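You operate a simulated robot arm through the tools that you are given. There is no shell and no other tool. Be economical: measure what you need, move in short steps, check, and stop when the job is done.

You run a simulated robot arm. Do the job below in one go: nothing can be reset, and whatever is moved stays where it is left.

Task
Set the sliders by the note, turn the knob to round three and return both stray pucks to start.
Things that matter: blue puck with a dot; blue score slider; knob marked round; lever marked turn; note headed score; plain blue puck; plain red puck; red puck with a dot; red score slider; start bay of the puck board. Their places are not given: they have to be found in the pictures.

Only the result counts: the job must be done as asked and must still hold three seconds after the hand-in. Knocking over, shifting, dropping, spilling or breaking anything else fails it.

Robot
A 7-joint arm with a two-finger parallel gripper, fixed in place. Base frame: the origin is at the foot of the arm, x ahead of it, y to its left, z up; the work surface is at about z = 762. Lengths are in mm, angles in degrees, forces in N, time in s.
With the tool pointing down near the work surface it reaches from about 300 to 700 mm from the base axis. Its first joint turns from -66.0 to 66.0 degrees. Payload 1.57 kg.
The tool frame sits at the grasp point between the pads (the TCP): z along the fingers, y along the line on which they close. The tips reach 30 mm beyond it. The gripper opens to 110 mm. The fingers are 24 mm wide and 12 mm thick; the gripper's body (48 by 112 mm) begins 78 mm behind the TCP.
Orientation is told as [roll, pitch, yaw] about the base's x, y, z axes, in that order, counted from this pose: with the fingers straight down and closing along the base's y, the tool's x points along the base's -x, its y along +y and its z along -z.

Tools
- The arm moves only by the tool drive_tool. Its argument "series" is a list of rows, each a list of 7 numbers: the shift along the base's x, y, z in units of 40 mm (1.0 is 40 mm), then the turn, a rotation vector about the base's x, y, z in units of 8 degrees (1.0 is 8 degrees), then the opening, from 0 (shut) to 1 (fully open). In form: [[dx, dy, dz, ax, ay, az, grip], ...]. A call has 1 to 12 rows; each row shifts and turns the commanded pose from where the row before left it. A call with a number of a shift or a turn outside -1 to 1 is refused whole. Each row takes 0.2 s and may step no farther than 50 mm and 8.6 degrees from the row before; otherwise, or with a gripper value out of range, the whole call is refused. A pose out of reach is approached as far as the arm can. The call stops where the force on the tool passes 40 N (or 10 N more than at its start, if that is more) or the arm is blocked; 0.2 s more then pass. Each finger travels about 108 mm/s and halts on what it meets, pressing with about 43 N; the grip force reading is that of the motor and also rises with nothing between the fingers. The clock runs only during rows and for 0.2 s after the last one: add rows that do not move to give the fingers time. The reply holds the time, the measured pose of the TCP, the force on the tool along the base axes, the opening and the grip force, in the units named above and with some noise, with the torque about the TCP (base axes, N m) and any sound that the robot's microphone picked up.
- Cameras (640 x 400 px; columns grow to the right, rows downward): "scene" is fixed at [154.7, -386.3, 1394.1]; the picture's right is [0.85, -0.52, 0.00], its down [-0.34, -0.56, -0.76] and it looks along [0.40, 0.65, -0.65] (base axes); focal length 353 px, centre (320, 200). "wrist" rides on the gripper at [70, 16, -141] in the tool frame; the picture's right is [-0.23, 0.97, 0.00], its down [-0.85, -0.20, -0.48] and it looks along [-0.47, -0.11, 0.88] (tool axes); focal length 222 px, centre (320, 200).
- get_image(camera): a new picture of that camera. No time passes.
- pixel_to_xyz(camera, pixels): for up to 12 pixels [column, row] of the newest picture of that camera ("zoom" is the newest enlarged one), the place [x, y, z] in the base frame of the surface seen there, good to about 3 mm. No time passes.
- inspect(camera, box): a new picture of the part [left, top, right, bottom] of that camera's present view, enlarged. No time passes.
- job_done(): hands the job in; it is judged then, once.

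Go step by step. Measure first, check grasps and placings, and put right what went wrong. The budget is 80 turns and 38 pictures, counting those below and the enlarged ones. Unless the task says otherwise, let go and move clear before handing in, and close with one line.

The tools are called as a command line: name --pt "numbers of a row" for each row, then --argument value for the rest, lists and objects as JSON in quotes. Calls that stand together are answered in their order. drive_tool: Moves the arm, as the interface text tells. Its arguments: {"type":"object","properties":{"series":{"type":"array"}},"required":["series"]} The other tools are called the same way: get_image (camera) takes a picture; pixel_to_xyz (camera, pixels) gives the place of the surface under pixels of a picture; inspect (camera, box) takes an enlarged picture of a part of a camera's view; job_done () hands the job in.

At the start:

```text
time: 0.0
position: [352.9, 166.5, 1119.3]
orientation: [0.0, 0.0, 0.0]
ft_force: [-0.3, -0.5, -0.2]
moment: [-0.01, 0.02, 0.01]
gripper_width: 110.1
grip_force: 0.0
```

scene: 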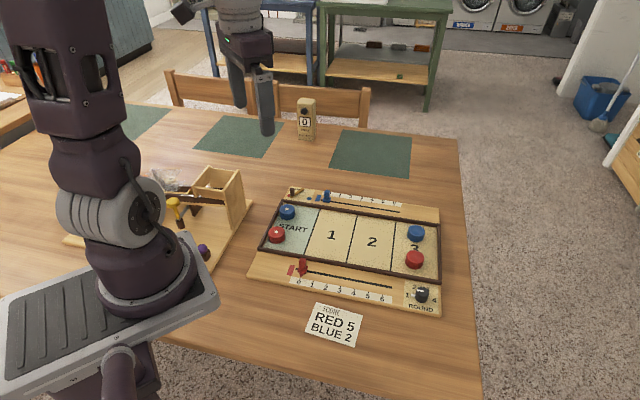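
wrist: 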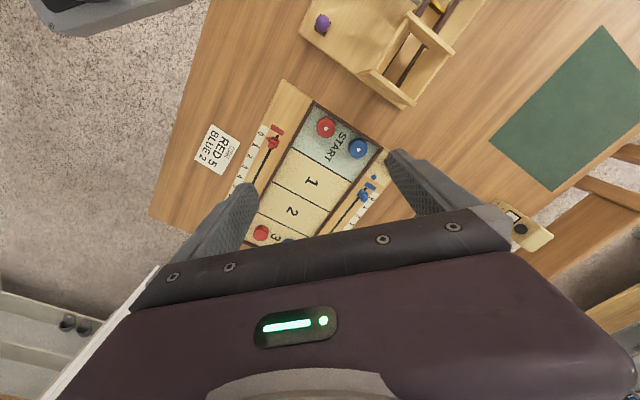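

The note reads RED 5, BLUE 2. The board sits around scene pixels (260-440, 190-310). I'll enlarge the board for detail.

inspect --camera "scene" --box '[240, 180, 450, 311]'

inspect --camera "scene" --box '[380, 260, 460, 310]'

```text
3.05 times, centred on (345, 246) of scene
```

zoom: 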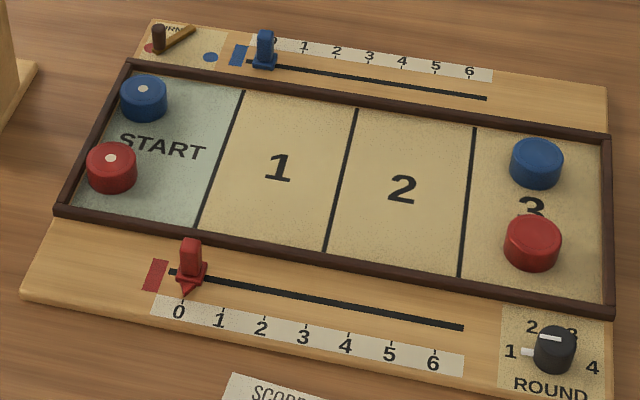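

```text
8.00 times, centred on (420, 285) of scene
```

zoom: 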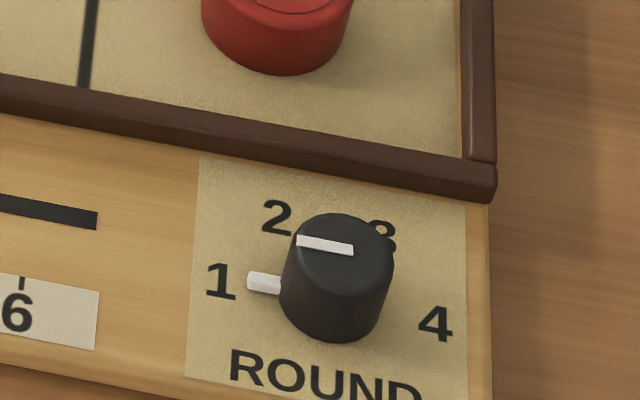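

The pointer of the round knob is at 1, and the plain pucks are in bay 3. Now I'll measure the key points.

pixel_to_xyz --camera "zoom" --pixels '[[337, 235], [337, 262], [221, 281], [277, 217], [375, 228], [435, 323], [252, 281], [110, 215], [5, 202], [300, 150], [480, 120], [220, 350]]'

pixel_to_xyz --camera "scene" --pixels '[[415.1, 256.1], [416.1, 229.2], [286.9, 208.9], [276.4, 231.8], [302.3, 260.5], [301, 275.5], [299.7, 278], [368.2, 291.5], [382.5, 294.5], [326.8, 191.5], [326.5, 200.5], [298, 269.5]]'

inspect --camera "scene" --box '[280, 180, 360, 230]'

inspect --camera "scene" --box '[280, 250, 360, 300]'

```text
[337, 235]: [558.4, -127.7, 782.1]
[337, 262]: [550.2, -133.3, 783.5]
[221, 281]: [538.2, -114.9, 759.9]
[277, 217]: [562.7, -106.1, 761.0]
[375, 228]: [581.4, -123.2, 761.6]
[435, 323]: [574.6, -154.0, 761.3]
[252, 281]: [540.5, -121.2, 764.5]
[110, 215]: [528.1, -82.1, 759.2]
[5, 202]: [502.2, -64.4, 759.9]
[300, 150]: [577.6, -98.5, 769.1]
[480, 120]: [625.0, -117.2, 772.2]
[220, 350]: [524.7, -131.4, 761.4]
```

```text
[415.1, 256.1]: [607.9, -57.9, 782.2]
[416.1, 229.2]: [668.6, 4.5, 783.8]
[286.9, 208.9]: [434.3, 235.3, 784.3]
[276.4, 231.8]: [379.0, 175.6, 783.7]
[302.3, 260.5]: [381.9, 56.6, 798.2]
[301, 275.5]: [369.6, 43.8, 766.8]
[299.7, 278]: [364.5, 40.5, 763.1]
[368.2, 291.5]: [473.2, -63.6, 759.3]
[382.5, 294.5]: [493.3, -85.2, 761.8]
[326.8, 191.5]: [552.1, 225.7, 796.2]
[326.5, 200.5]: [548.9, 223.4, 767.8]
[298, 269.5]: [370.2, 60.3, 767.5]
```

```text
8.00 times, centred on (320, 205) of scene
```

zoom: 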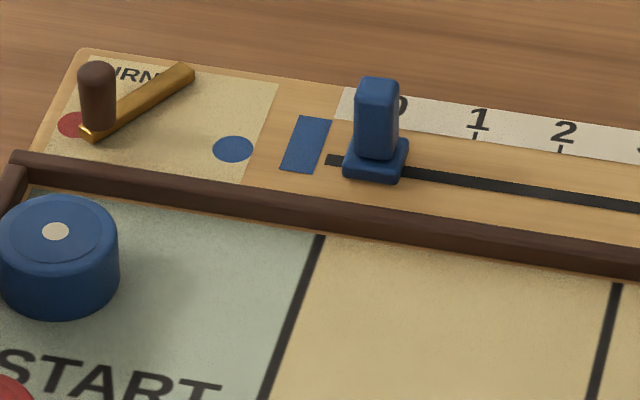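

```text
8.00 times, centred on (320, 275) of scene
```

zoom: 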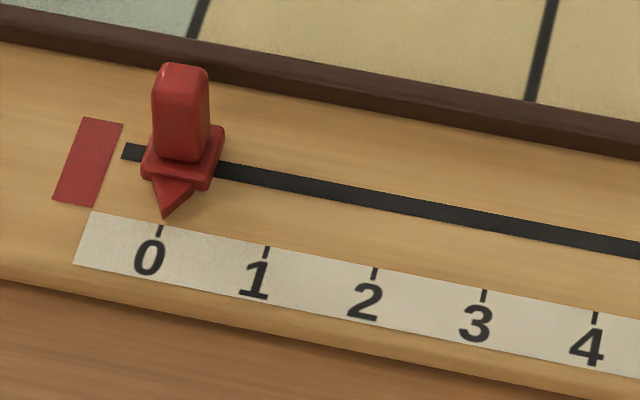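

I'll measure the tick marks, the slot ends and the start bay corners to get the board axes.

pixel_to_xyz --camera "zoom" --pixels '[[165, 213], [159, 232], [265, 252], [373, 273], [484, 296], [594, 317], [126, 151], [636, 244], [180, 80], [180, 72], [180, 140], [193, 184]]'

pixel_to_xyz --camera "scene" --pixels '[[339.25, 196.9], [350, 198.5], [321.5, 200], [399, 212], [394, 205], [391, 287.4], [283.5, 204.5], [318.5, 210.5], [304, 253.5], [263.5, 246.5], [438, 226.5], [437, 278]]'

pixel_to_xyz --camera "scene" --pixels '[[406.5, 256], [424, 256], [415, 250], [415, 262], [407.5, 229], [424.8, 229], [416, 224.5], [416, 235], [330, 249], [357, 255], [395, 250], [340, 293]]'

```text
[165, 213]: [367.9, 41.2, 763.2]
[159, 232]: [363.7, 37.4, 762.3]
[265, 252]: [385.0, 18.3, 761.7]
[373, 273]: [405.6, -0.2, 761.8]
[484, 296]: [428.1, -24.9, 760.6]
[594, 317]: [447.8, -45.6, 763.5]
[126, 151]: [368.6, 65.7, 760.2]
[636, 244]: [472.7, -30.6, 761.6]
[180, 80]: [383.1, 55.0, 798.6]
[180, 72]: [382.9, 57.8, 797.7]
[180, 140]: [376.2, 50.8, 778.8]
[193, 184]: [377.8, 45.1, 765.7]
```

```text
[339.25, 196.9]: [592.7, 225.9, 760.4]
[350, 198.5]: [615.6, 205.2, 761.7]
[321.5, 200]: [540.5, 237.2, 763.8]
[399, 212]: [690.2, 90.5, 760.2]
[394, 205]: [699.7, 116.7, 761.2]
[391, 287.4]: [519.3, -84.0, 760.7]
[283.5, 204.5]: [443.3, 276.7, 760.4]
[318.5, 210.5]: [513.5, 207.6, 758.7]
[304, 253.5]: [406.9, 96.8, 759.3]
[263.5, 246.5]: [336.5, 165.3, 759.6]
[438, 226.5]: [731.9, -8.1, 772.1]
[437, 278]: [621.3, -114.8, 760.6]
```

```text
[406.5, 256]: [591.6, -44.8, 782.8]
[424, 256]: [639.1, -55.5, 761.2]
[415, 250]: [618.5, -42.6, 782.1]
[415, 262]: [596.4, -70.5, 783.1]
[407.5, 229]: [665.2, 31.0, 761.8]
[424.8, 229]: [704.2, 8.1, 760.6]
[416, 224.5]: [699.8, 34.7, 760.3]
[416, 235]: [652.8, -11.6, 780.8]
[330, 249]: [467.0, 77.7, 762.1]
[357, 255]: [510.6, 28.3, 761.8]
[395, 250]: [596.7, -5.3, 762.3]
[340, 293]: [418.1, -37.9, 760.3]
```

The board axes are clear: long axis u≈(0.709,-0.705), about 29.7 mm per unit. I'll check how tall the wooden tower beside the start bay is.

pixel_to_xyz --camera "scene" --pixels '[[240, 172], [196, 168], [243, 200], [234, 228], [252, 203], [214, 187], [174, 202], [204, 252], [307, 100], [205, 245], [292, 187], [303, 195]]'

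inspect --camera "scene" --box '[380, 215, 460, 265]'

```text
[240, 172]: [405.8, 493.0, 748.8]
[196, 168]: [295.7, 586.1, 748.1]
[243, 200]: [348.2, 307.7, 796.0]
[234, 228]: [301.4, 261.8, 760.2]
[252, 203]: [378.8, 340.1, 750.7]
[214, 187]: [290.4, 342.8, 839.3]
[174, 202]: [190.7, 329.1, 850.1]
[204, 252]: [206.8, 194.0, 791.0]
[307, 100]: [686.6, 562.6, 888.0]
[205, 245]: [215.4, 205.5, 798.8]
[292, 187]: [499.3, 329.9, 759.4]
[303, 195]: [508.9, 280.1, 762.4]
```

```text
8.00 times, centred on (420, 240) of scene
```

zoom: 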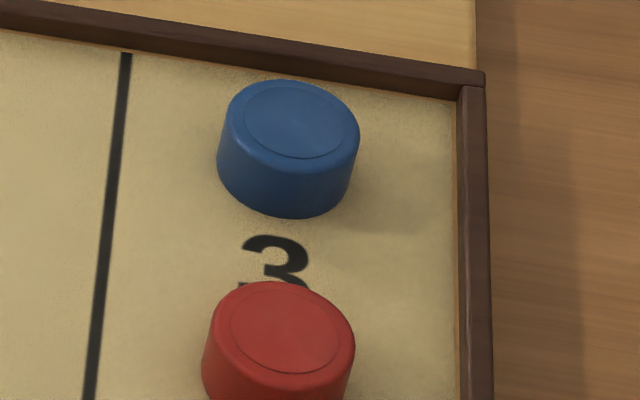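

The tower is at most about 850 mm high and clear of the placement area. Taking puck tops' centres, then moving toward the red puck at yaw 0.

pixel_to_xyz --camera "zoom" --pixels '[[297, 118], [297, 86], [297, 155], [232, 118], [355, 130], [284, 328], [284, 288], [284, 370], [218, 320], [350, 340]]'

drive_tool --pt "1 -0.9 -0.5 0 0 0 0.75" --pt "1 -0.9 -0.5 0 0 0 0.7" --pt "1 -0.9 -0.5 0 0 0 0.7" --pt "1 -0.9 -0.5 0 0 0 0.7" --pt "1 -0.9 -0.5 0 0 0 0.7" --pt "1 -0.9 -0.5 0 0 0 0.7" --pt "0.35 -0.2 -0.9 0 0 0 0.7" --pt "0 0 -0.9 0 0 0 0.7"

get_image --camera "wrist"

```text
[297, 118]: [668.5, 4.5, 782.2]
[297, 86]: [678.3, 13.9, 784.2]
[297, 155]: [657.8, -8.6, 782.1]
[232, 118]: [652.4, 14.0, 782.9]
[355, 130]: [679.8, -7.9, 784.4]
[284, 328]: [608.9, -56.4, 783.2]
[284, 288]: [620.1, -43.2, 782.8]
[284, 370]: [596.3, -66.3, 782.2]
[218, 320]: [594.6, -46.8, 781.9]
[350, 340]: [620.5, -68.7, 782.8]
```

```text
refused: row 1 steps farther than a row can; nothing moved
```

```text
30 pictures are left
```

wrist: 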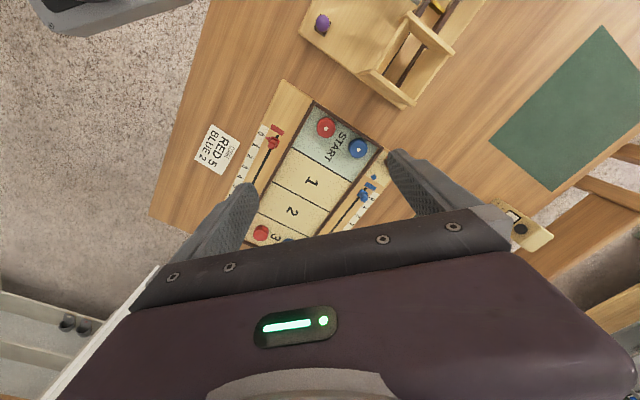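

Rows are limited to 50 mm, so I'm using smaller steps to get above the red puck at (608.5,-56.5).

drive_tool --pt "0.639 -0.5575 -0.698 0 0 0 0.7" --pt "0.639 -0.5575 -0.698 0 0 0 0.7" --pt "0.639 -0.5575 -0.698 0 0 0 0.7" --pt "0.639 -0.5575 -0.698 0 0 0 0.7" --pt "0.639 -0.5575 -0.698 0 0 0 0.7" --pt "0.639 -0.5575 -0.698 0 0 0 0.7" --pt "0.639 -0.5575 -0.698 0 0 0 0.7" --pt "0.639 -0.5575 -0.698 0 0 0 0.7" --pt "0.639 -0.5575 -0.698 0 0 0 0.6" --pt "0.639 -0.5575 -0.698 0 0 0 0.6" --pt "0 0 0 0 0 0 0.6"

get_image --camera "wrist"

```text
time: 2.4
position: [610.2, -56.2, 839.4]
orientation: [-0.1, 0.0, 0.0]
ft_force: [0.3, 0.2, 0.1]
moment: [0.0, -0.02, 0.02]
gripper_width: 66.0
grip_force: 0.0
```

```text
29 pictures are left
```

wrist: 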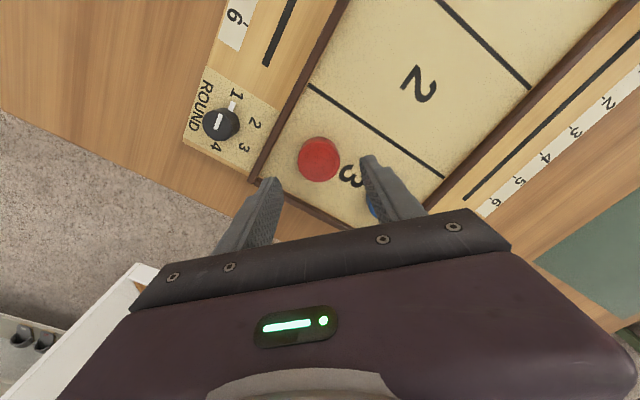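

The red puck (pixel 319,160) lies between the fingers. Descending and gripping.

drive_tool --pt "0 0 -0.55 0 0 0 0.6" --pt "0 0 -0.5 0 0 0 0.6" --pt "0 0 0 0 0 0 0.2" --pt "0 0 0 0 0 0 0.2" --pt "0 0 0 0 0 0 0.2"

```text
time: 3.6
position: [610.3, -58.3, 798.4]
orientation: [0.0, -0.1, 0.0]
ft_force: [-0.1, -0.5, 0.3]
moment: [0.01, 0.02, -0.03]
gripper_width: 38.0
grip_force: 42.8
```

Gripped at 38 mm. Lifting and carrying to the start bay spot about (428.7,154.6).

drive_tool --pt "0 0 0.6 0 0 0 0.2" --pt "0 0 0.6 0 0 0 0.2" --pt "-0.7525 0.883 0 0 0 0 0.2" --pt "-0.7525 0.883 0 0 0 0 0.2" --pt "-0.7525 0.883 0 0 0 0 0.2" --pt "-0.7525 0.883 0 0 0 0 0.2" --pt "-0.7525 0.883 0 0 0 0 0.2" --pt "-0.7525 0.883 0 0 0 0 0.2" --pt "0 0 0 0 0 0 0.2"

get_image --camera "wrist"

get_image --camera "scene"

```text
time: 5.6
position: [428.0, 153.5, 846.5]
orientation: [0.0, 0.0, 0.1]
ft_force: [-0.4, -0.4, -0.4]
moment: [-0.01, 0.02, -0.01]
gripper_width: 38.2
grip_force: 43.1
```

```text
28 pictures are left
```

wrist: 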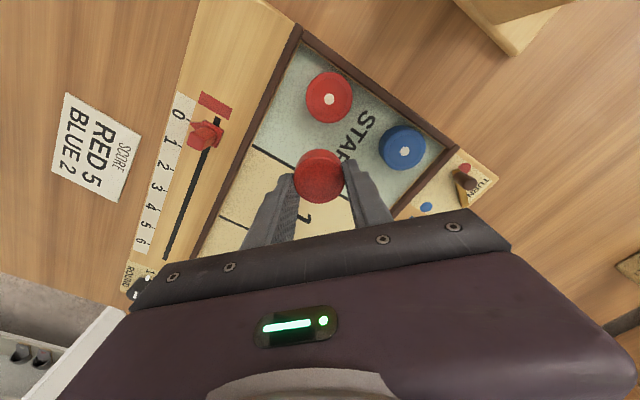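

```text
27 pictures are left
```

scene: 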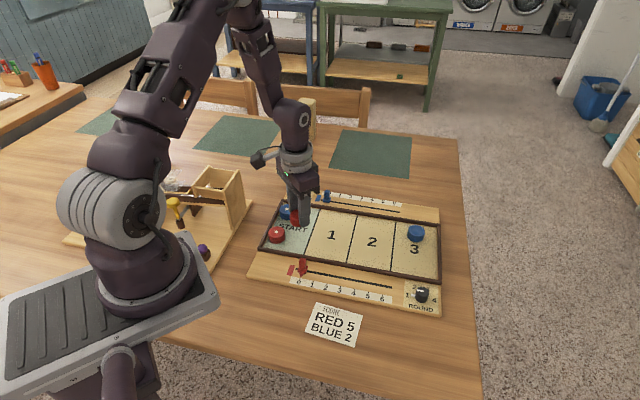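

Position is good, with the dotted pucks clear. Lowering, with a 2 mm nudge away from the bay line, and releasing slightly.

drive_tool --pt "-0.05 0.05 -0.6 0 0 0 0.2" --pt "0 0 -0.58 0 0 0 0.2" --pt "0 0 0 0 0 0 0.2" --pt "0 0 0 0 0 0 0.42" --pt "0 0 0 0 0 0 0.42" --pt "0 0 0.5 0 0 0 0.42" --pt "0 0 0.7 0 0 0 0.42"

get_image --camera "wrist"

```text
time: 7.2
position: [427.1, 155.4, 846.0]
orientation: [0.0, 0.0, 0.0]
ft_force: [0.3, 0.5, -0.1]
moment: [-0.02, -0.01, 0.03]
gripper_width: 46.5
grip_force: 0.1
```

```text
26 pictures are left
```

wrist: 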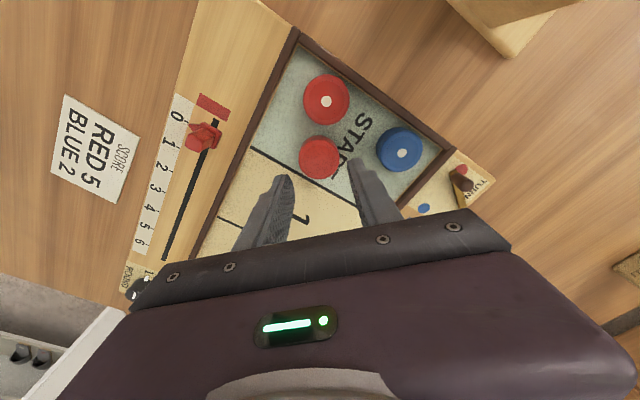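

The red puck lies inside the bay (pixel 319,158). Next is the plain blue puck at about (668,4).

drive_tool --pt "0.86 -0.543 0 0 0 0 0.6" --pt "0.86 -0.543 0 0 0 0 0.6" --pt "0.86 -0.543 0 0 0 0 0.6" --pt "0.86 -0.543 0 0 0 0 0.6" --pt "0.86 -0.543 0 0 0 0 0.6" --pt "0.86 -0.543 0 0 0 0 0.6" --pt "0.86 -0.543 0 0 0 0 0.6" --pt "0 0 0 0 0 0 0.6"

get_image --camera "wrist"

```text
time: 9.0
position: [668.2, 5.0, 846.3]
orientation: [-0.1, 0.2, 0.0]
ft_force: [-0.3, -0.3, -0.4]
moment: [-0.03, -0.04, -0.01]
gripper_width: 66.3
grip_force: 0.0
```

```text
25 pictures are left
```

wrist: 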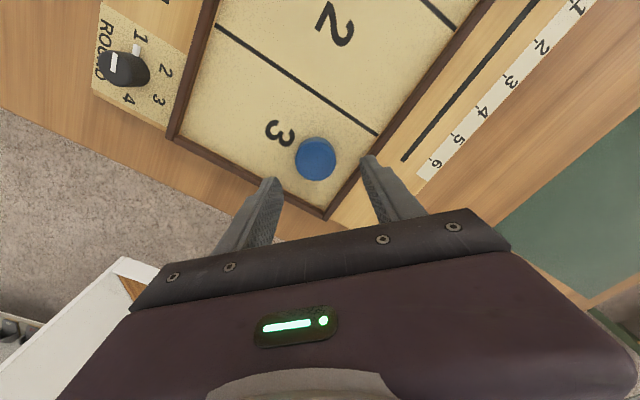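

The right finger would come close to the rail, so I'll narrow the opening and shift 6 mm in -x before gripping.

drive_tool --pt "-0.15 -0.02 0 0 0 0 0.44" --pt "0 0 0 0 0 0 0.44" --pt "0 0 -0.6 0 0 0 0.44" --pt "0 0 -0.55 0 0 0 0.44" --pt "0 0 0 0 0 0 0.2" --pt "0 0 0 0 0 0 0.2" --pt "0 0 0 0 0 0 0.2"

```text
time: 10.6
position: [662.7, 4.4, 801.4]
orientation: [0.1, -0.1, 0.1]
ft_force: [-1.2, 0.5, 10.2]
moment: [-0.05, -0.01, 0.01]
gripper_width: 38.2
grip_force: 43.1
```

Gripped at 38 mm. Lifting and carrying to the bay while turning to yaw -45, so the fingers will close across the bay and clear the dotted blue puck.

drive_tool --pt "0 0 0.6 0 0 0 0.2" --pt "0 0 0.6 0 0 0 0.2" --pt "-0.817 0.81 0 0 0 -0.9375 0.2" --pt "-0.817 0.81 0 0 0 -0.9375 0.2" --pt "-0.817 0.81 0 0 0 -0.9375 0.2" --pt "-0.817 0.81 0 0 0 -0.9375 0.2" --pt "-0.817 0.81 0 0 0 -0.9375 0.2" --pt "-0.817 0.81 0 0 0 -0.9375 0.2" --pt "0 0 0 0 0 0 0.2"

get_image --camera "wrist"

get_image --camera "scene"

```text
time: 12.6
position: [465.2, 199.7, 850.6]
orientation: [0.1, 0.0, -45.1]
ft_force: [1.2, -0.2, -0.2]
moment: [0.0, -0.01, 0.02]
gripper_width: 38.0
grip_force: 43.2
```

```text
24 pictures are left
```

wrist: 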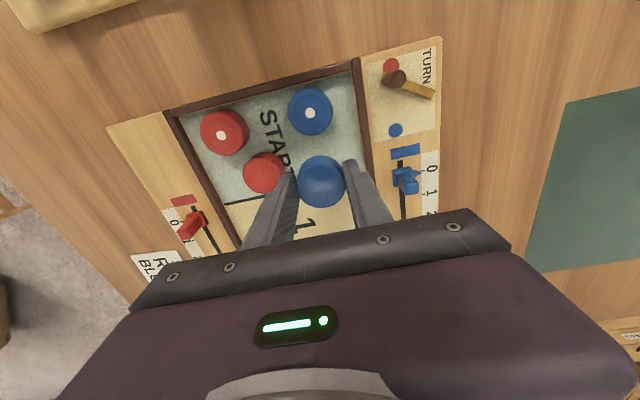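

```text
23 pictures are left
```

scene: 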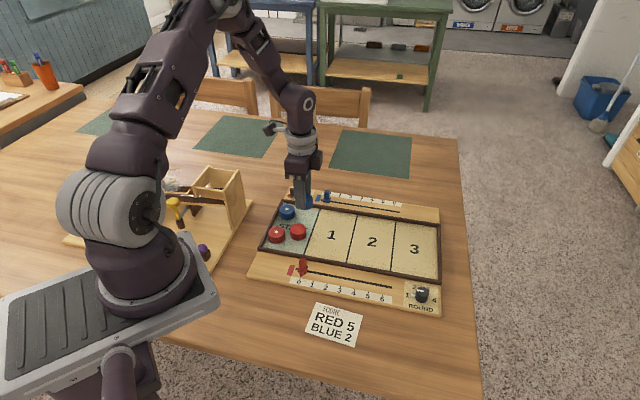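

The pose matches plan, with the blue puck between the dotted blue one and the bay line. Lowering, releasing narrowly and rising.

drive_tool --pt "-0.02 0.02 -0.6 0 0 0 0.2" --pt "0 0 -0.59 0 0 0 0.2" --pt "0 0 0 0 0 0 0.2"

```text
time: 13.4
position: [463.6, 199.3, 801.7]
orientation: [0.0, -0.1, -45.0]
ft_force: [0.7, 0.0, -0.3]
moment: [0.02, 0.0, -0.01]
gripper_width: 37.7
grip_force: 43.5
```

drive_tool --pt "0 0 -0.02 0 0 0 0.41" --pt "0 0 0 0 0 0 0.41" --pt "0 0 0.6 0 0 0 0.41" --pt "0 0 0.8 0 0 0 0.41" --pt "0 0 0 0 0 0 0.41"

get_image --camera "wrist"

```text
time: 14.6
position: [465.5, 199.6, 856.9]
orientation: [0.0, 0.1, -44.9]
ft_force: [0.1, -0.4, -0.4]
moment: [-0.01, 0.04, -0.01]
gripper_width: 45.0
grip_force: 0.1
```

```text
22 pictures are left
```

wrist: 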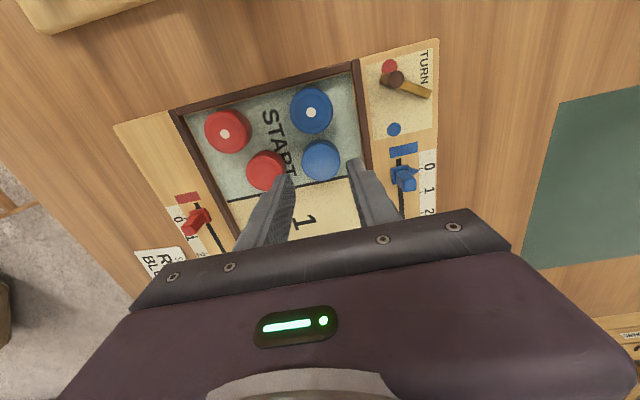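

Both plain pucks are in the start bay. Now I move over the blue slider at about (552,226), turning to yaw +45 so the fingers straddle it along the track.

drive_tool --pt "0.181 0.056 0 0 0 0.9375 0.41" --pt "0.181 0.056 0 0 0 0.9375 0.41" --pt "0.181 0.056 0 0 0 0.9375 0.41" --pt "0.181 0.056 0 0 0 0.9375 0.41" --pt "0.181 0.056 0 0 0 0.9375 0.41" --pt "0.181 0.056 0 0 0 0.9375 0.41" --pt "0.181 0.056 0 0 0 0.9375 0.41" --pt "0.181 0.056 0 0 0 0.9375 0.41" --pt "0.181 0.056 0 0 0 0.9375 0.41" --pt "0.181 0.056 0 0 0 0.9375 0.41" --pt "0.181 0.056 0 0 0 0.9375 0.41" --pt "0.181 0.056 0 0 0 0.9375 0.41"

get_image --camera "wrist"

inspect --camera "scene" --box '[250, 160, 378, 240]'

```text
time: 17.2
position: [550.8, 226.4, 856.3]
orientation: [0.0, 0.0, 45.1]
ft_force: [-0.1, -0.3, -0.8]
moment: [0.03, 0.05, 0.02]
gripper_width: 45.3
grip_force: 0.0
```

```text
21 pictures are left
```

wrist: 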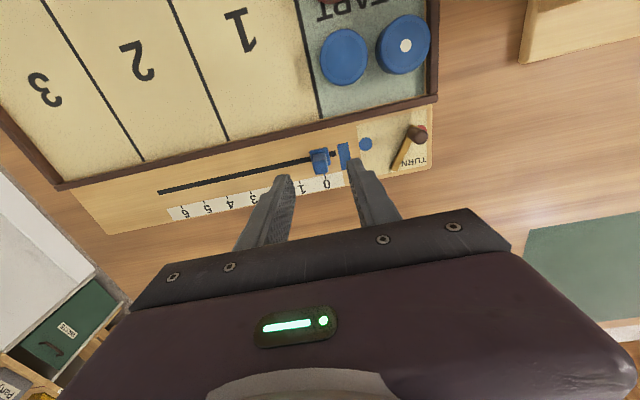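

```text
5.00 times, centred on (314, 200) of scene
```

zoom: 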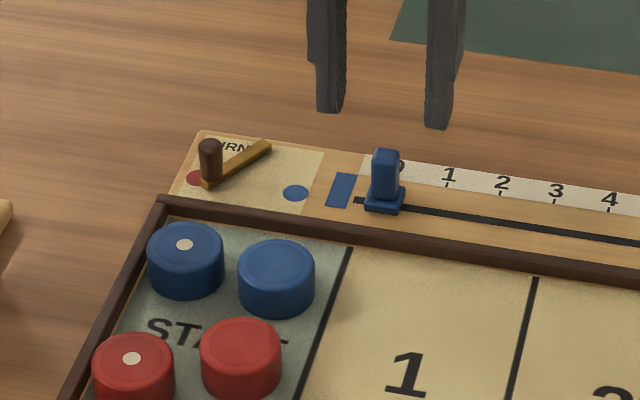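

The fingers straddle the blue slider along the track. Descending to TCP z≈806 and closing.

drive_tool --pt "0.03 0 -0.6 0 0 0 0.41" --pt "0 0 -0.65 0 0 0 0.41" --pt "0 0 0 0 0 0 0" --pt "0 0 0 0 0 0 0" --pt "0 0 0 0 0 0 0"

inspect --camera "scene" --box '[280, 170, 376, 230]'

```text
time: 18.4
position: [551.6, 226.4, 806.3]
orientation: [0.0, 0.0, 45.0]
ft_force: [1.4, -0.1, 0.4]
moment: [-0.12, 0.0, 0.0]
gripper_width: 13.5
grip_force: 30.3
```

```text
6.67 times, centred on (328, 200) of scene
```

zoom: 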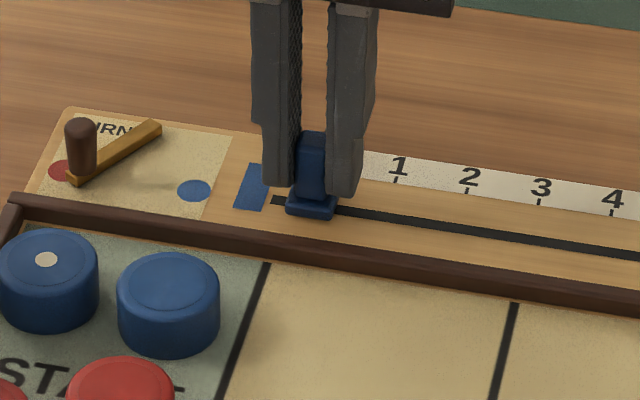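

The fingers hold the post (13.5 mm). Sliding 59.5 mm along the track.

drive_tool --pt "0 0 0 0 0 0 0" --pt "0.264 -0.2625 0 0 0 0 0" --pt "0.264 -0.2625 0 0 0 0 0" --pt "0.264 -0.2625 0 0 0 0 0" --pt "0.264 -0.2625 0 0 0 0 0" --pt "0 0 0 0 0 0 0" --pt "0 0 0 0 0 0 0"

```text
time: 20.0
position: [594.0, 182.8, 806.5]
orientation: [-0.1, 0.0, 45.0]
ft_force: [-1.6, -1.8, 0.5]
moment: [-0.15, 0.2, 0.04]
gripper_width: 14.1
grip_force: 30.1
```

Moved about 60 mm. Releasing, rising and moving aside in +v to check the pointer from the wrist camera.

drive_tool --pt "0 0 0 0 0 0 0.36" --pt "0 0 0 0 0 0 0.36" --pt "0 0 0.6 0 0 0 0.36" --pt "0 0 0.8 0 0 0 0.36" --pt "0 0 0.9 0 0 0 0.36" --pt "0 0 0 0 0 0 0.36"

inspect --camera "wrist" --box '[240, 100, 400, 200]'

inspect --camera "scene" --box '[310, 180, 374, 220]'

```text
time: 21.4
position: [594.4, 183.4, 897.4]
orientation: [0.0, 0.1, 45.0]
ft_force: [1.0, 0.1, 0.9]
moment: [0.0, 0.0, -0.02]
gripper_width: 39.3
grip_force: 0.1
```

```text
4.00 times, centred on (320, 150) of wrist
```

zoom: 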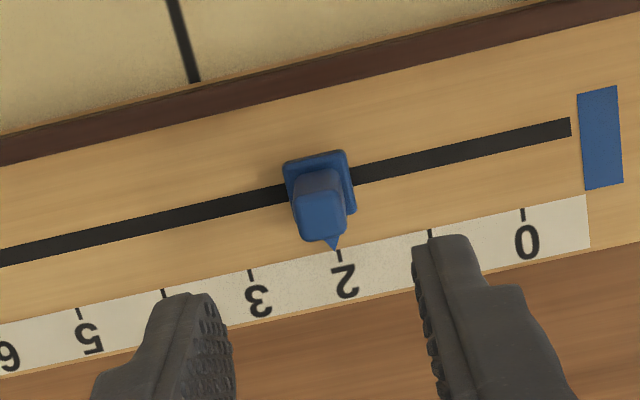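

```text
10.00 times, centred on (342, 200) of scene
```

zoom: 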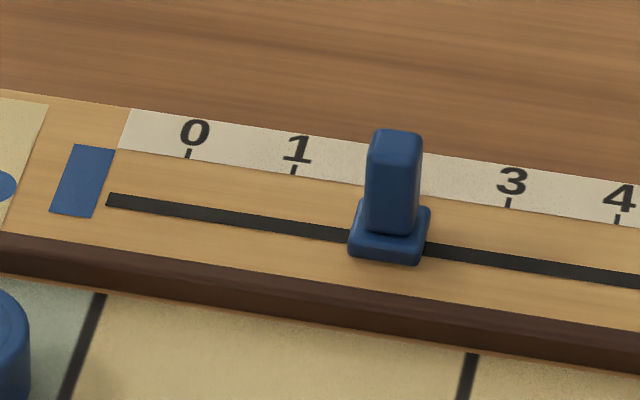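

The pointer (zoom 333,250) is about 2 mm past tick 2 (339,252). A regrasp shifted 1.8 mm back along the track will centre it.

drive_tool --pt "-0.032 0.032 -0.9 0 0 0 0.36" --pt "0 0 -0.8 0 0 0 0.36" --pt "0 0 -0.58 0 0 0 0.36" --pt "0 0 0 0 0 0 0" --pt "0 0 0 0 0 0 0" --pt "0 0 0 0 0 0 0" --pt "0 0 0 0 0 0 0.36" --pt "0 0 0 0 0 0 0.36" --pt "0 0 0.6 0 0 0 0.36" --pt "0 0 0.8 0 0 0 0.36" --pt "0 0 0.9 0 0 0 0.36" --pt "0 0 0 0 0 0 0.36"

inspect --camera "wrist" --box '[240, 100, 400, 200]'

```text
time: 24.0
position: [592.8, 184.1, 899.8]
orientation: [0.0, 0.0, 45.0]
ft_force: [0.6, -0.2, 0.1]
moment: [0.01, 0.0, -0.03]
gripper_width: 39.7
grip_force: 0.0
```

```text
4.00 times, centred on (320, 150) of wrist
```

zoom: 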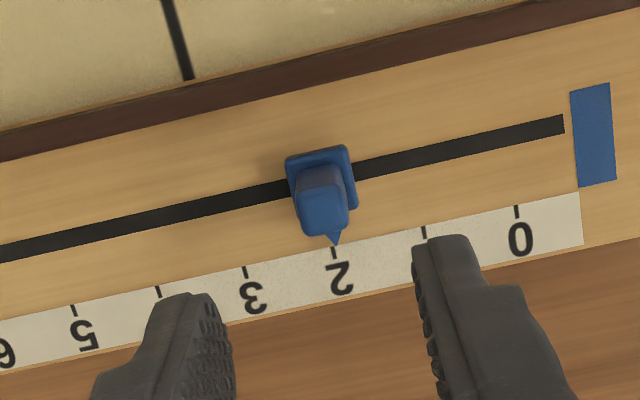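

The blue pointer is now at tick 2 (335,244). Next I move over the red slider at about (380.6,54.5).

drive_tool --pt "-0.885 -0.54 -0.18 0 0 0 0.4" --pt "-0.885 -0.54 -0.18 0 0 0 0.4" --pt "-0.885 -0.54 -0.18 0 0 0 0.4" --pt "-0.885 -0.54 -0.18 0 0 0 0.4" --pt "-0.885 -0.54 -0.18 0 0 0 0.4" --pt "-0.885 -0.54 -0.18 0 0 0 0.4" --pt "0 0 0 0 0 0 0.4"

get_image --camera "wrist"

inspect --camera "scene" --box '[260, 220, 388, 300]'

```text
time: 25.6
position: [381.6, 55.0, 858.4]
orientation: [-0.1, 0.0, 45.1]
ft_force: [-0.6, 0.7, -0.4]
moment: [0.0, 0.0, -0.03]
gripper_width: 43.9
grip_force: 0.0
```

```text
15 pictures are left
```

wrist: 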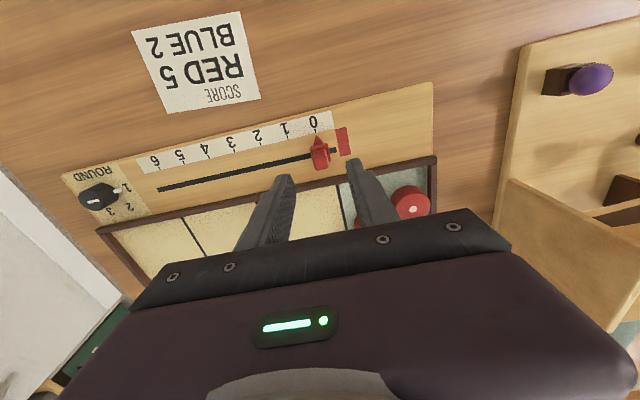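

```text
5.00 times, centred on (324, 260) of scene
```

zoom: 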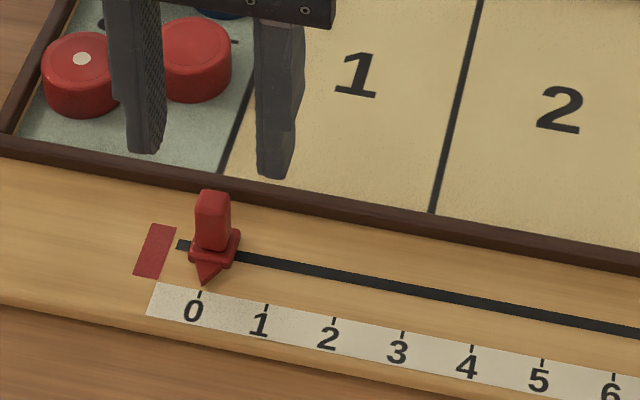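

The fingers straddle the red slider. Descending, closing and sliding 148 mm to 5.

drive_tool --pt "0 0 -0.65 0 0 0 0.4" --pt "0 0 -0.65 0 0 0 0.4" --pt "0 0 0 0 0 0 0" --pt "0 0 0 0 0 0 0" --pt "0 0 0 0 0 0 0"

drive_tool --pt "0 0 0 0 0 0 0" --pt "0.329 -0.327 0 0 0 0 0" --pt "0.329 -0.327 0 0 0 0 0" --pt "0.329 -0.327 0 0 0 0 0" --pt "0.329 -0.327 0 0 0 0 0" --pt "0.329 -0.327 0 0 0 0 0" --pt "0.329 -0.327 0 0 0 0 0" --pt "0.329 -0.327 0 0 0 0 0" --pt "0.329 -0.327 0 0 0 0 0" --pt "0 0 0 0 0 0 0" --pt "0 0 0 0 0 0 0"

```text
time: 26.8
position: [381.4, 55.4, 804.9]
orientation: [0.0, 0.1, 44.9]
ft_force: [-1.5, -2.3, -3.8]
moment: [0.34, -0.41, 0.02]
gripper_width: 13.8
grip_force: 30.2
```

```text
time: 29.2
position: [485.5, -49.2, 804.0]
orientation: [0.0, 0.1, 45.0]
ft_force: [-2.7, -4.9, 3.6]
moment: [0.15, -0.19, 0.0]
gripper_width: 14.0
grip_force: 30.0
```

Moved about 148 mm. Releasing, rising, and checking.

drive_tool --pt "0 0 0 0 0 0 0.36" --pt "0 0 0 0 0 0 0.36" --pt "0 0 0.6 0 0 0 0.36" --pt "0 0 0.8 0 0 0 0.36" --pt "0 0 0.9 0 0 0 0.36" --pt "0 0 0 0 0 0 0.36"

inspect --camera "wrist" --box '[200, 80, 400, 205]'

```text
time: 30.6
position: [485.8, -49.3, 895.9]
orientation: [-0.1, 0.1, 44.9]
ft_force: [0.0, -0.1, -0.2]
moment: [-0.05, -0.04, 0.03]
gripper_width: 39.2
grip_force: 0.1
```

```text
3.20 times, centred on (300, 142) of wrist
```

zoom: 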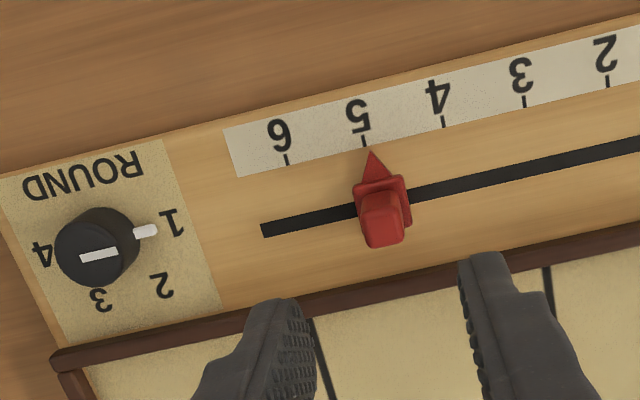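

The red pointer (372,152) is about 1.4 mm short of tick 5 (367,147). I'll regrasp shifted by that much.

drive_tool --pt "0.026 -0.026 -0.9 0 0 0 0.36" --pt "0 0 -0.8 0 0 0 0.36" --pt "0 0 -0.56 0 0 0 0.36" --pt "0 0 0 0 0 0 0" --pt "0 0 0 0 0 0 0" --pt "0 0 0 0 0 0 0" --pt "0 0 0 0 0 0 0.36" --pt "0 0 0 0 0 0 0.36" --pt "0 0 0.6 0 0 0 0.36" --pt "0 0 0.8 0 0 0 0.36" --pt "0 0 0.9 0 0 0 0.36" --pt "0 0 0 0 0 0 0.36"

inspect --camera "wrist" --box '[200, 80, 400, 205]'

pixel_to_xyz --camera "zoom" --pixels '[[97, 254], [100, 235], [82, 257], [112, 252], [145, 231], [172, 222], [162, 287], [100, 300], [42, 255], [97, 275]]'

```text
time: 33.2
position: [487.1, -50.1, 898.1]
orientation: [-0.1, 0.0, 45.0]
ft_force: [0.8, 0.3, 1.0]
moment: [-0.01, -0.03, -0.01]
gripper_width: 39.4
grip_force: 0.1
```

```text
3.20 times, centred on (300, 142) of wrist
```

zoom: 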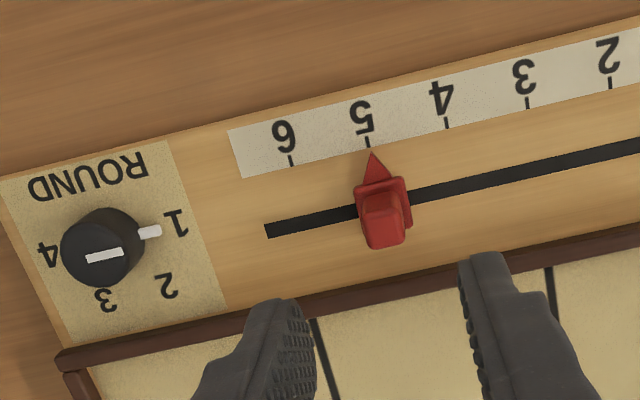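

```text
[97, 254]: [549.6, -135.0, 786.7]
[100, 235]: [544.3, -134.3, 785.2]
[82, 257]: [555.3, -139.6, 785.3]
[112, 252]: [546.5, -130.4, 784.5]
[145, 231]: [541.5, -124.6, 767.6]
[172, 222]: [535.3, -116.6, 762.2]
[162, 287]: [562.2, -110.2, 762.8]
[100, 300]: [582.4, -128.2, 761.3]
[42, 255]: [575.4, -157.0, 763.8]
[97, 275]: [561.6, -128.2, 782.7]
```

Red pointer is on 5. The label geometry puts the knob centre at about (555,-134.3), with labels 60° apart, so 1→3 is -120°. I'll move above the knob.

drive_tool --pt "0.567 -0.7 -0.3 0 0 0 0.48" --pt "0.567 -0.7 -0.45 0 0 0 0.48" --pt "0.567 -0.7 -0.45 0 0 0 0.48" --pt "0 0 0 0 0 0 0.48"

get_image --camera "wrist"

inspect --camera "scene" --box '[372, 240, 468, 300]'

```text
time: 34.2
position: [555.3, -135.2, 851.2]
orientation: [0.0, 0.0, 45.0]
ft_force: [0.1, -0.1, 0.1]
moment: [0.01, 0.02, -0.01]
gripper_width: 52.4
grip_force: 0.0
```

```text
11 pictures are left
```

wrist: 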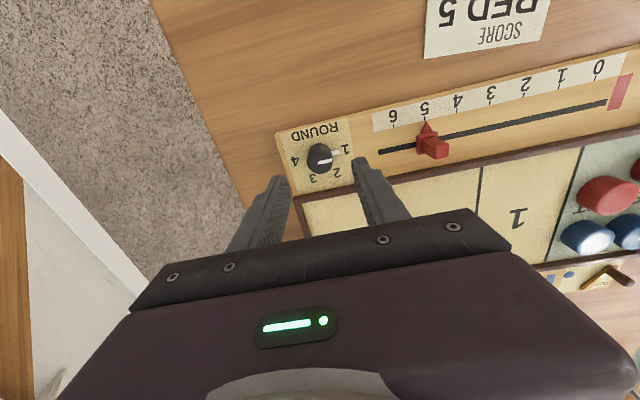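

```text
6.67 times, centred on (420, 270) of scene
```

zoom: 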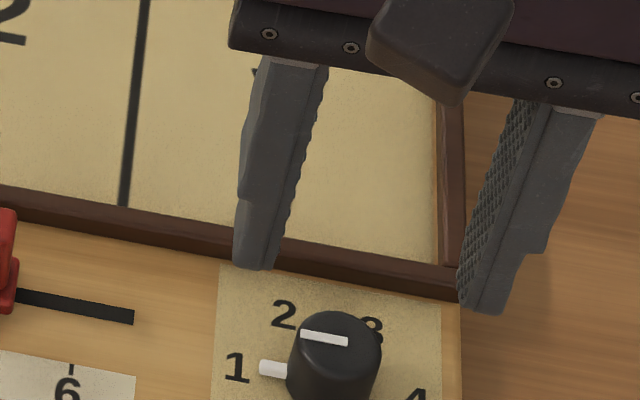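

The knob (pixel 319,157) is centred between the fingers. Descending to z≈802 and closing.

drive_tool --pt "0 0.01 -0.6 0 0 0 0.48" --pt "0 0 -0.63 0 0 0 0.48" --pt "0 0 0 0 0 0 0.1" --pt "0 0 0 0 0 0 0.1" --pt "0 0 0 0 0 0 0.1"

```text
time: 35.4
position: [556.5, -133.0, 799.8]
orientation: [0.0, 0.0, 44.9]
ft_force: [0.1, -0.8, -1.3]
moment: [-0.09, -0.04, 0.01]
gripper_width: 25.1
grip_force: 36.9
```

Gripped the knob (25 mm) with little side force. Turning clockwise.

drive_tool --pt "0 0 0 0 0 -0.9375 0.1" --pt "0 0 0 0 0 -0.9375 0.1" --pt "0 0 0 0 0 -0.9375 0.1" --pt "0 0 0 0 0 -0.9375 0.1"

inspect --camera "scene" --box '[388, 265, 452, 305]'

```text
time: 36.4
position: [556.0, -134.8, 800.1]
orientation: [0.0, 0.0, 14.9]
ft_force: [3.9, -8.5, -4.5]
moment: [-0.23, -0.17, 0.02]
gripper_width: 25.2
grip_force: 36.8
```

```text
10.00 times, centred on (420, 285) of scene
```

zoom: 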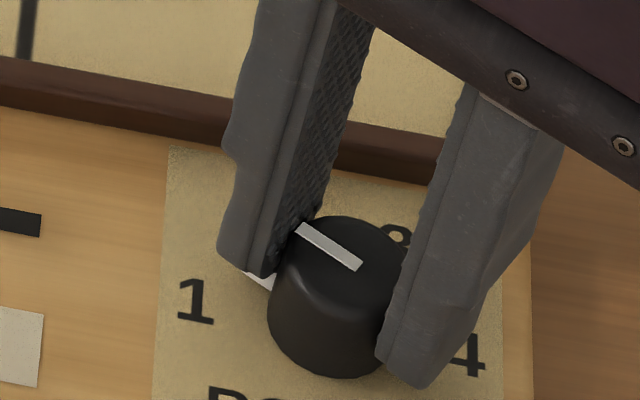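

The knob turns with the gripper. Continuing the remaining 90°.

drive_tool --pt "0 0 0 0 0 -0.9375 0.1" --pt "0 0 0 0 0 -0.9375 0.1" --pt "0 0 0 0 0 -0.9375 0.1" --pt "0 0 0 0 0 -0.9375 0.1" --pt "0 0 0 0 0 -0.9375 0.1" --pt "0 0 0 0 0 -0.9375 0.1" --pt "0 0 0 0 0 -0.9375 0.1" --pt "0 0 0 0 0 -0.9375 0.1" --pt "0 0 0 0 0 -0.9375 0.1" --pt "0 0 0 0 0 -0.9375 0.1" --pt "0 0 0 0 0 -0.9375 0.1" --pt "0 0 0 0 0 -0.9375 0.1"

drive_tool --pt "0 0 0 0 0 0 0.1" --pt "0 0 0 0 0 0 0.42" --pt "0 0 0 0 0 0 0.42" --pt "0 0 0.6 0 0 0 0.42" --pt "0 0 0.9 0 0 0 0.42" --pt "0 0 0.9 0 0 0 0.42" --pt "0 0 0 0 0 0 0.42"

inspect --camera "wrist" --box '[240, 90, 400, 190]'

inspect --camera "scene" --box '[388, 265, 452, 305]'

```text
time: 39.0
position: [554.6, -135.5, 800.5]
orientation: [0.1, -0.1, -75.1]
ft_force: [0.4, -20.4, 0.0]
moment: [-0.77, 0.01, 0.02]
gripper_width: 24.9
grip_force: 36.5
```

```text
time: 40.6
position: [555.9, -133.9, 897.8]
orientation: [0.0, 0.0, -74.9]
ft_force: [-0.4, -0.3, -0.1]
moment: [0.0, -0.02, 0.0]
gripper_width: 46.2
grip_force: 0.1
```

```text
4.00 times, centred on (320, 140) of wrist
```

zoom: 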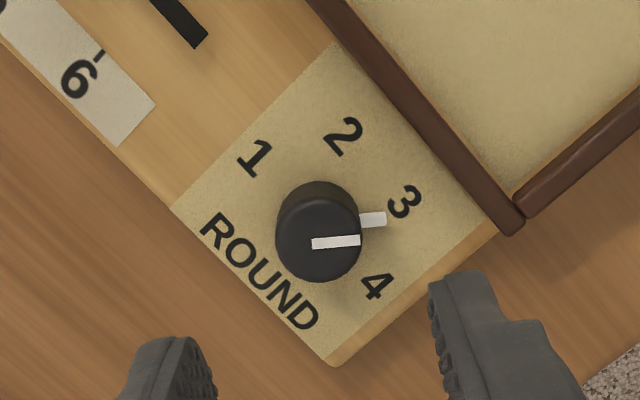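

```text
10.00 times, centred on (420, 285) of scene
```

zoom: 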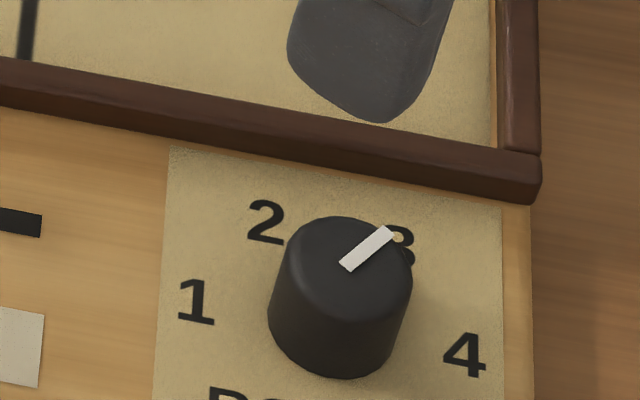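

The pointer is near 3, but working from the mark's direction it lies about 7° past it (mark ≈8° versus label ≈15°). I'll regrasp and turn back 6.5°.

drive_tool --pt "0 0 -0.9 0 0 0 0.42" --pt "0 0 -0.9 0 0 0 0.42" --pt "0 0 -0.58 0 0 0 0.42" --pt "0 0 0 0 0 0 0.1" --pt "0 0 0 0 0 0 0.1" --pt "0 0 0 0 0 0 0.1" --pt "0 0 0 0 0 0.4 0.1" --pt "0 0 0 0 0 0.4 0.1" --pt "0 0 0 0 0 0 0.1"

drive_tool --pt "0 0 0 0 0 0 0.42" --pt "0 0 0 0 0 0 0.42" --pt "0 0 0.6 0 0 0 0.42" --pt "0 0 0.9 0 0 0 0.42" --pt "0 0 0.9 0 0 0 0.42" --pt "0 0 0 0 0 0 0.42"

inspect --camera "wrist" --box '[240, 90, 400, 190]'

```text
time: 42.6
position: [555.7, -133.5, 801.9]
orientation: [0.0, 0.0, -68.6]
ft_force: [-11.3, 1.0, 14.9]
moment: [-0.01, 0.33, 0.01]
gripper_width: 25.1
grip_force: 36.2
```

```text
time: 44.0
position: [555.2, -135.5, 897.5]
orientation: [0.0, -0.1, -68.6]
ft_force: [0.1, -0.2, -0.5]
moment: [0.0, 0.04, 0.01]
gripper_width: 46.0
grip_force: 0.0
```

```text
4.00 times, centred on (320, 140) of wrist
```

zoom: 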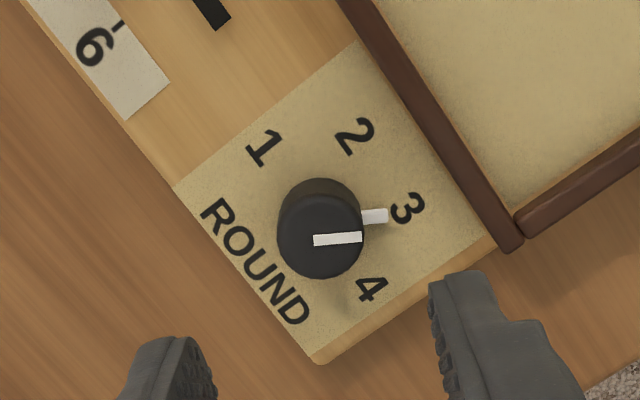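

The stub (375,216) now points straight at 3 (407,208). I'll rise clear and take a final scene picture.

drive_tool --pt "0 0 1 0 0 0 0.42" --pt "-0.5 0 1 0 0 0 0.42" --pt "-0.5 0 1 0 0 0 0.42" --pt "-0.5 0 0.8 0 0 0 0.42"

inspect --camera "scene" --box '[240, 180, 450, 311]'

get_image --camera "wrist"

```text
time: 45.0
position: [495.7, -132.4, 1049.7]
orientation: [0.0, 0.0, -68.6]
ft_force: [0.0, -0.7, 1.0]
moment: [-0.01, 0.01, -0.02]
gripper_width: 46.2
grip_force: 0.1
```

```text
3.05 times, centred on (345, 246) of scene
```

zoom: 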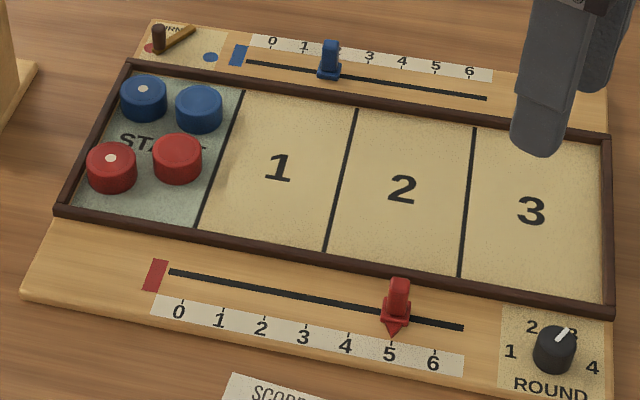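

```text
4 pictures are left
```

wrist: 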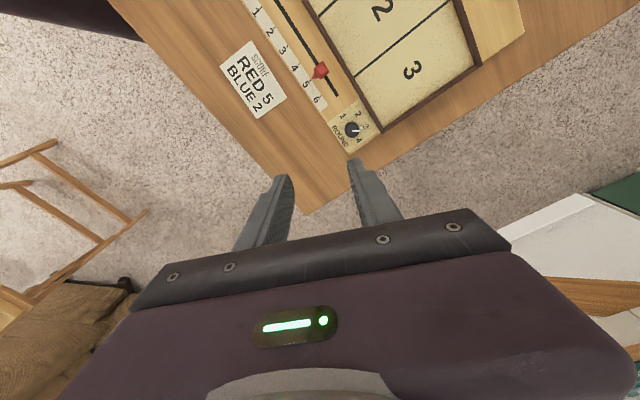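

The last pictures show red at 5, blue at 2, the knob at 3, all four pucks in start and the lever untouched. The arm is clear, so I'm handing in.

job_done

```text
The job is handed in.
```

The job is handed in: the red slider is at 5, the blue slider is at 2, the knob points to round 3, and both plain pucks are back in the start bay.
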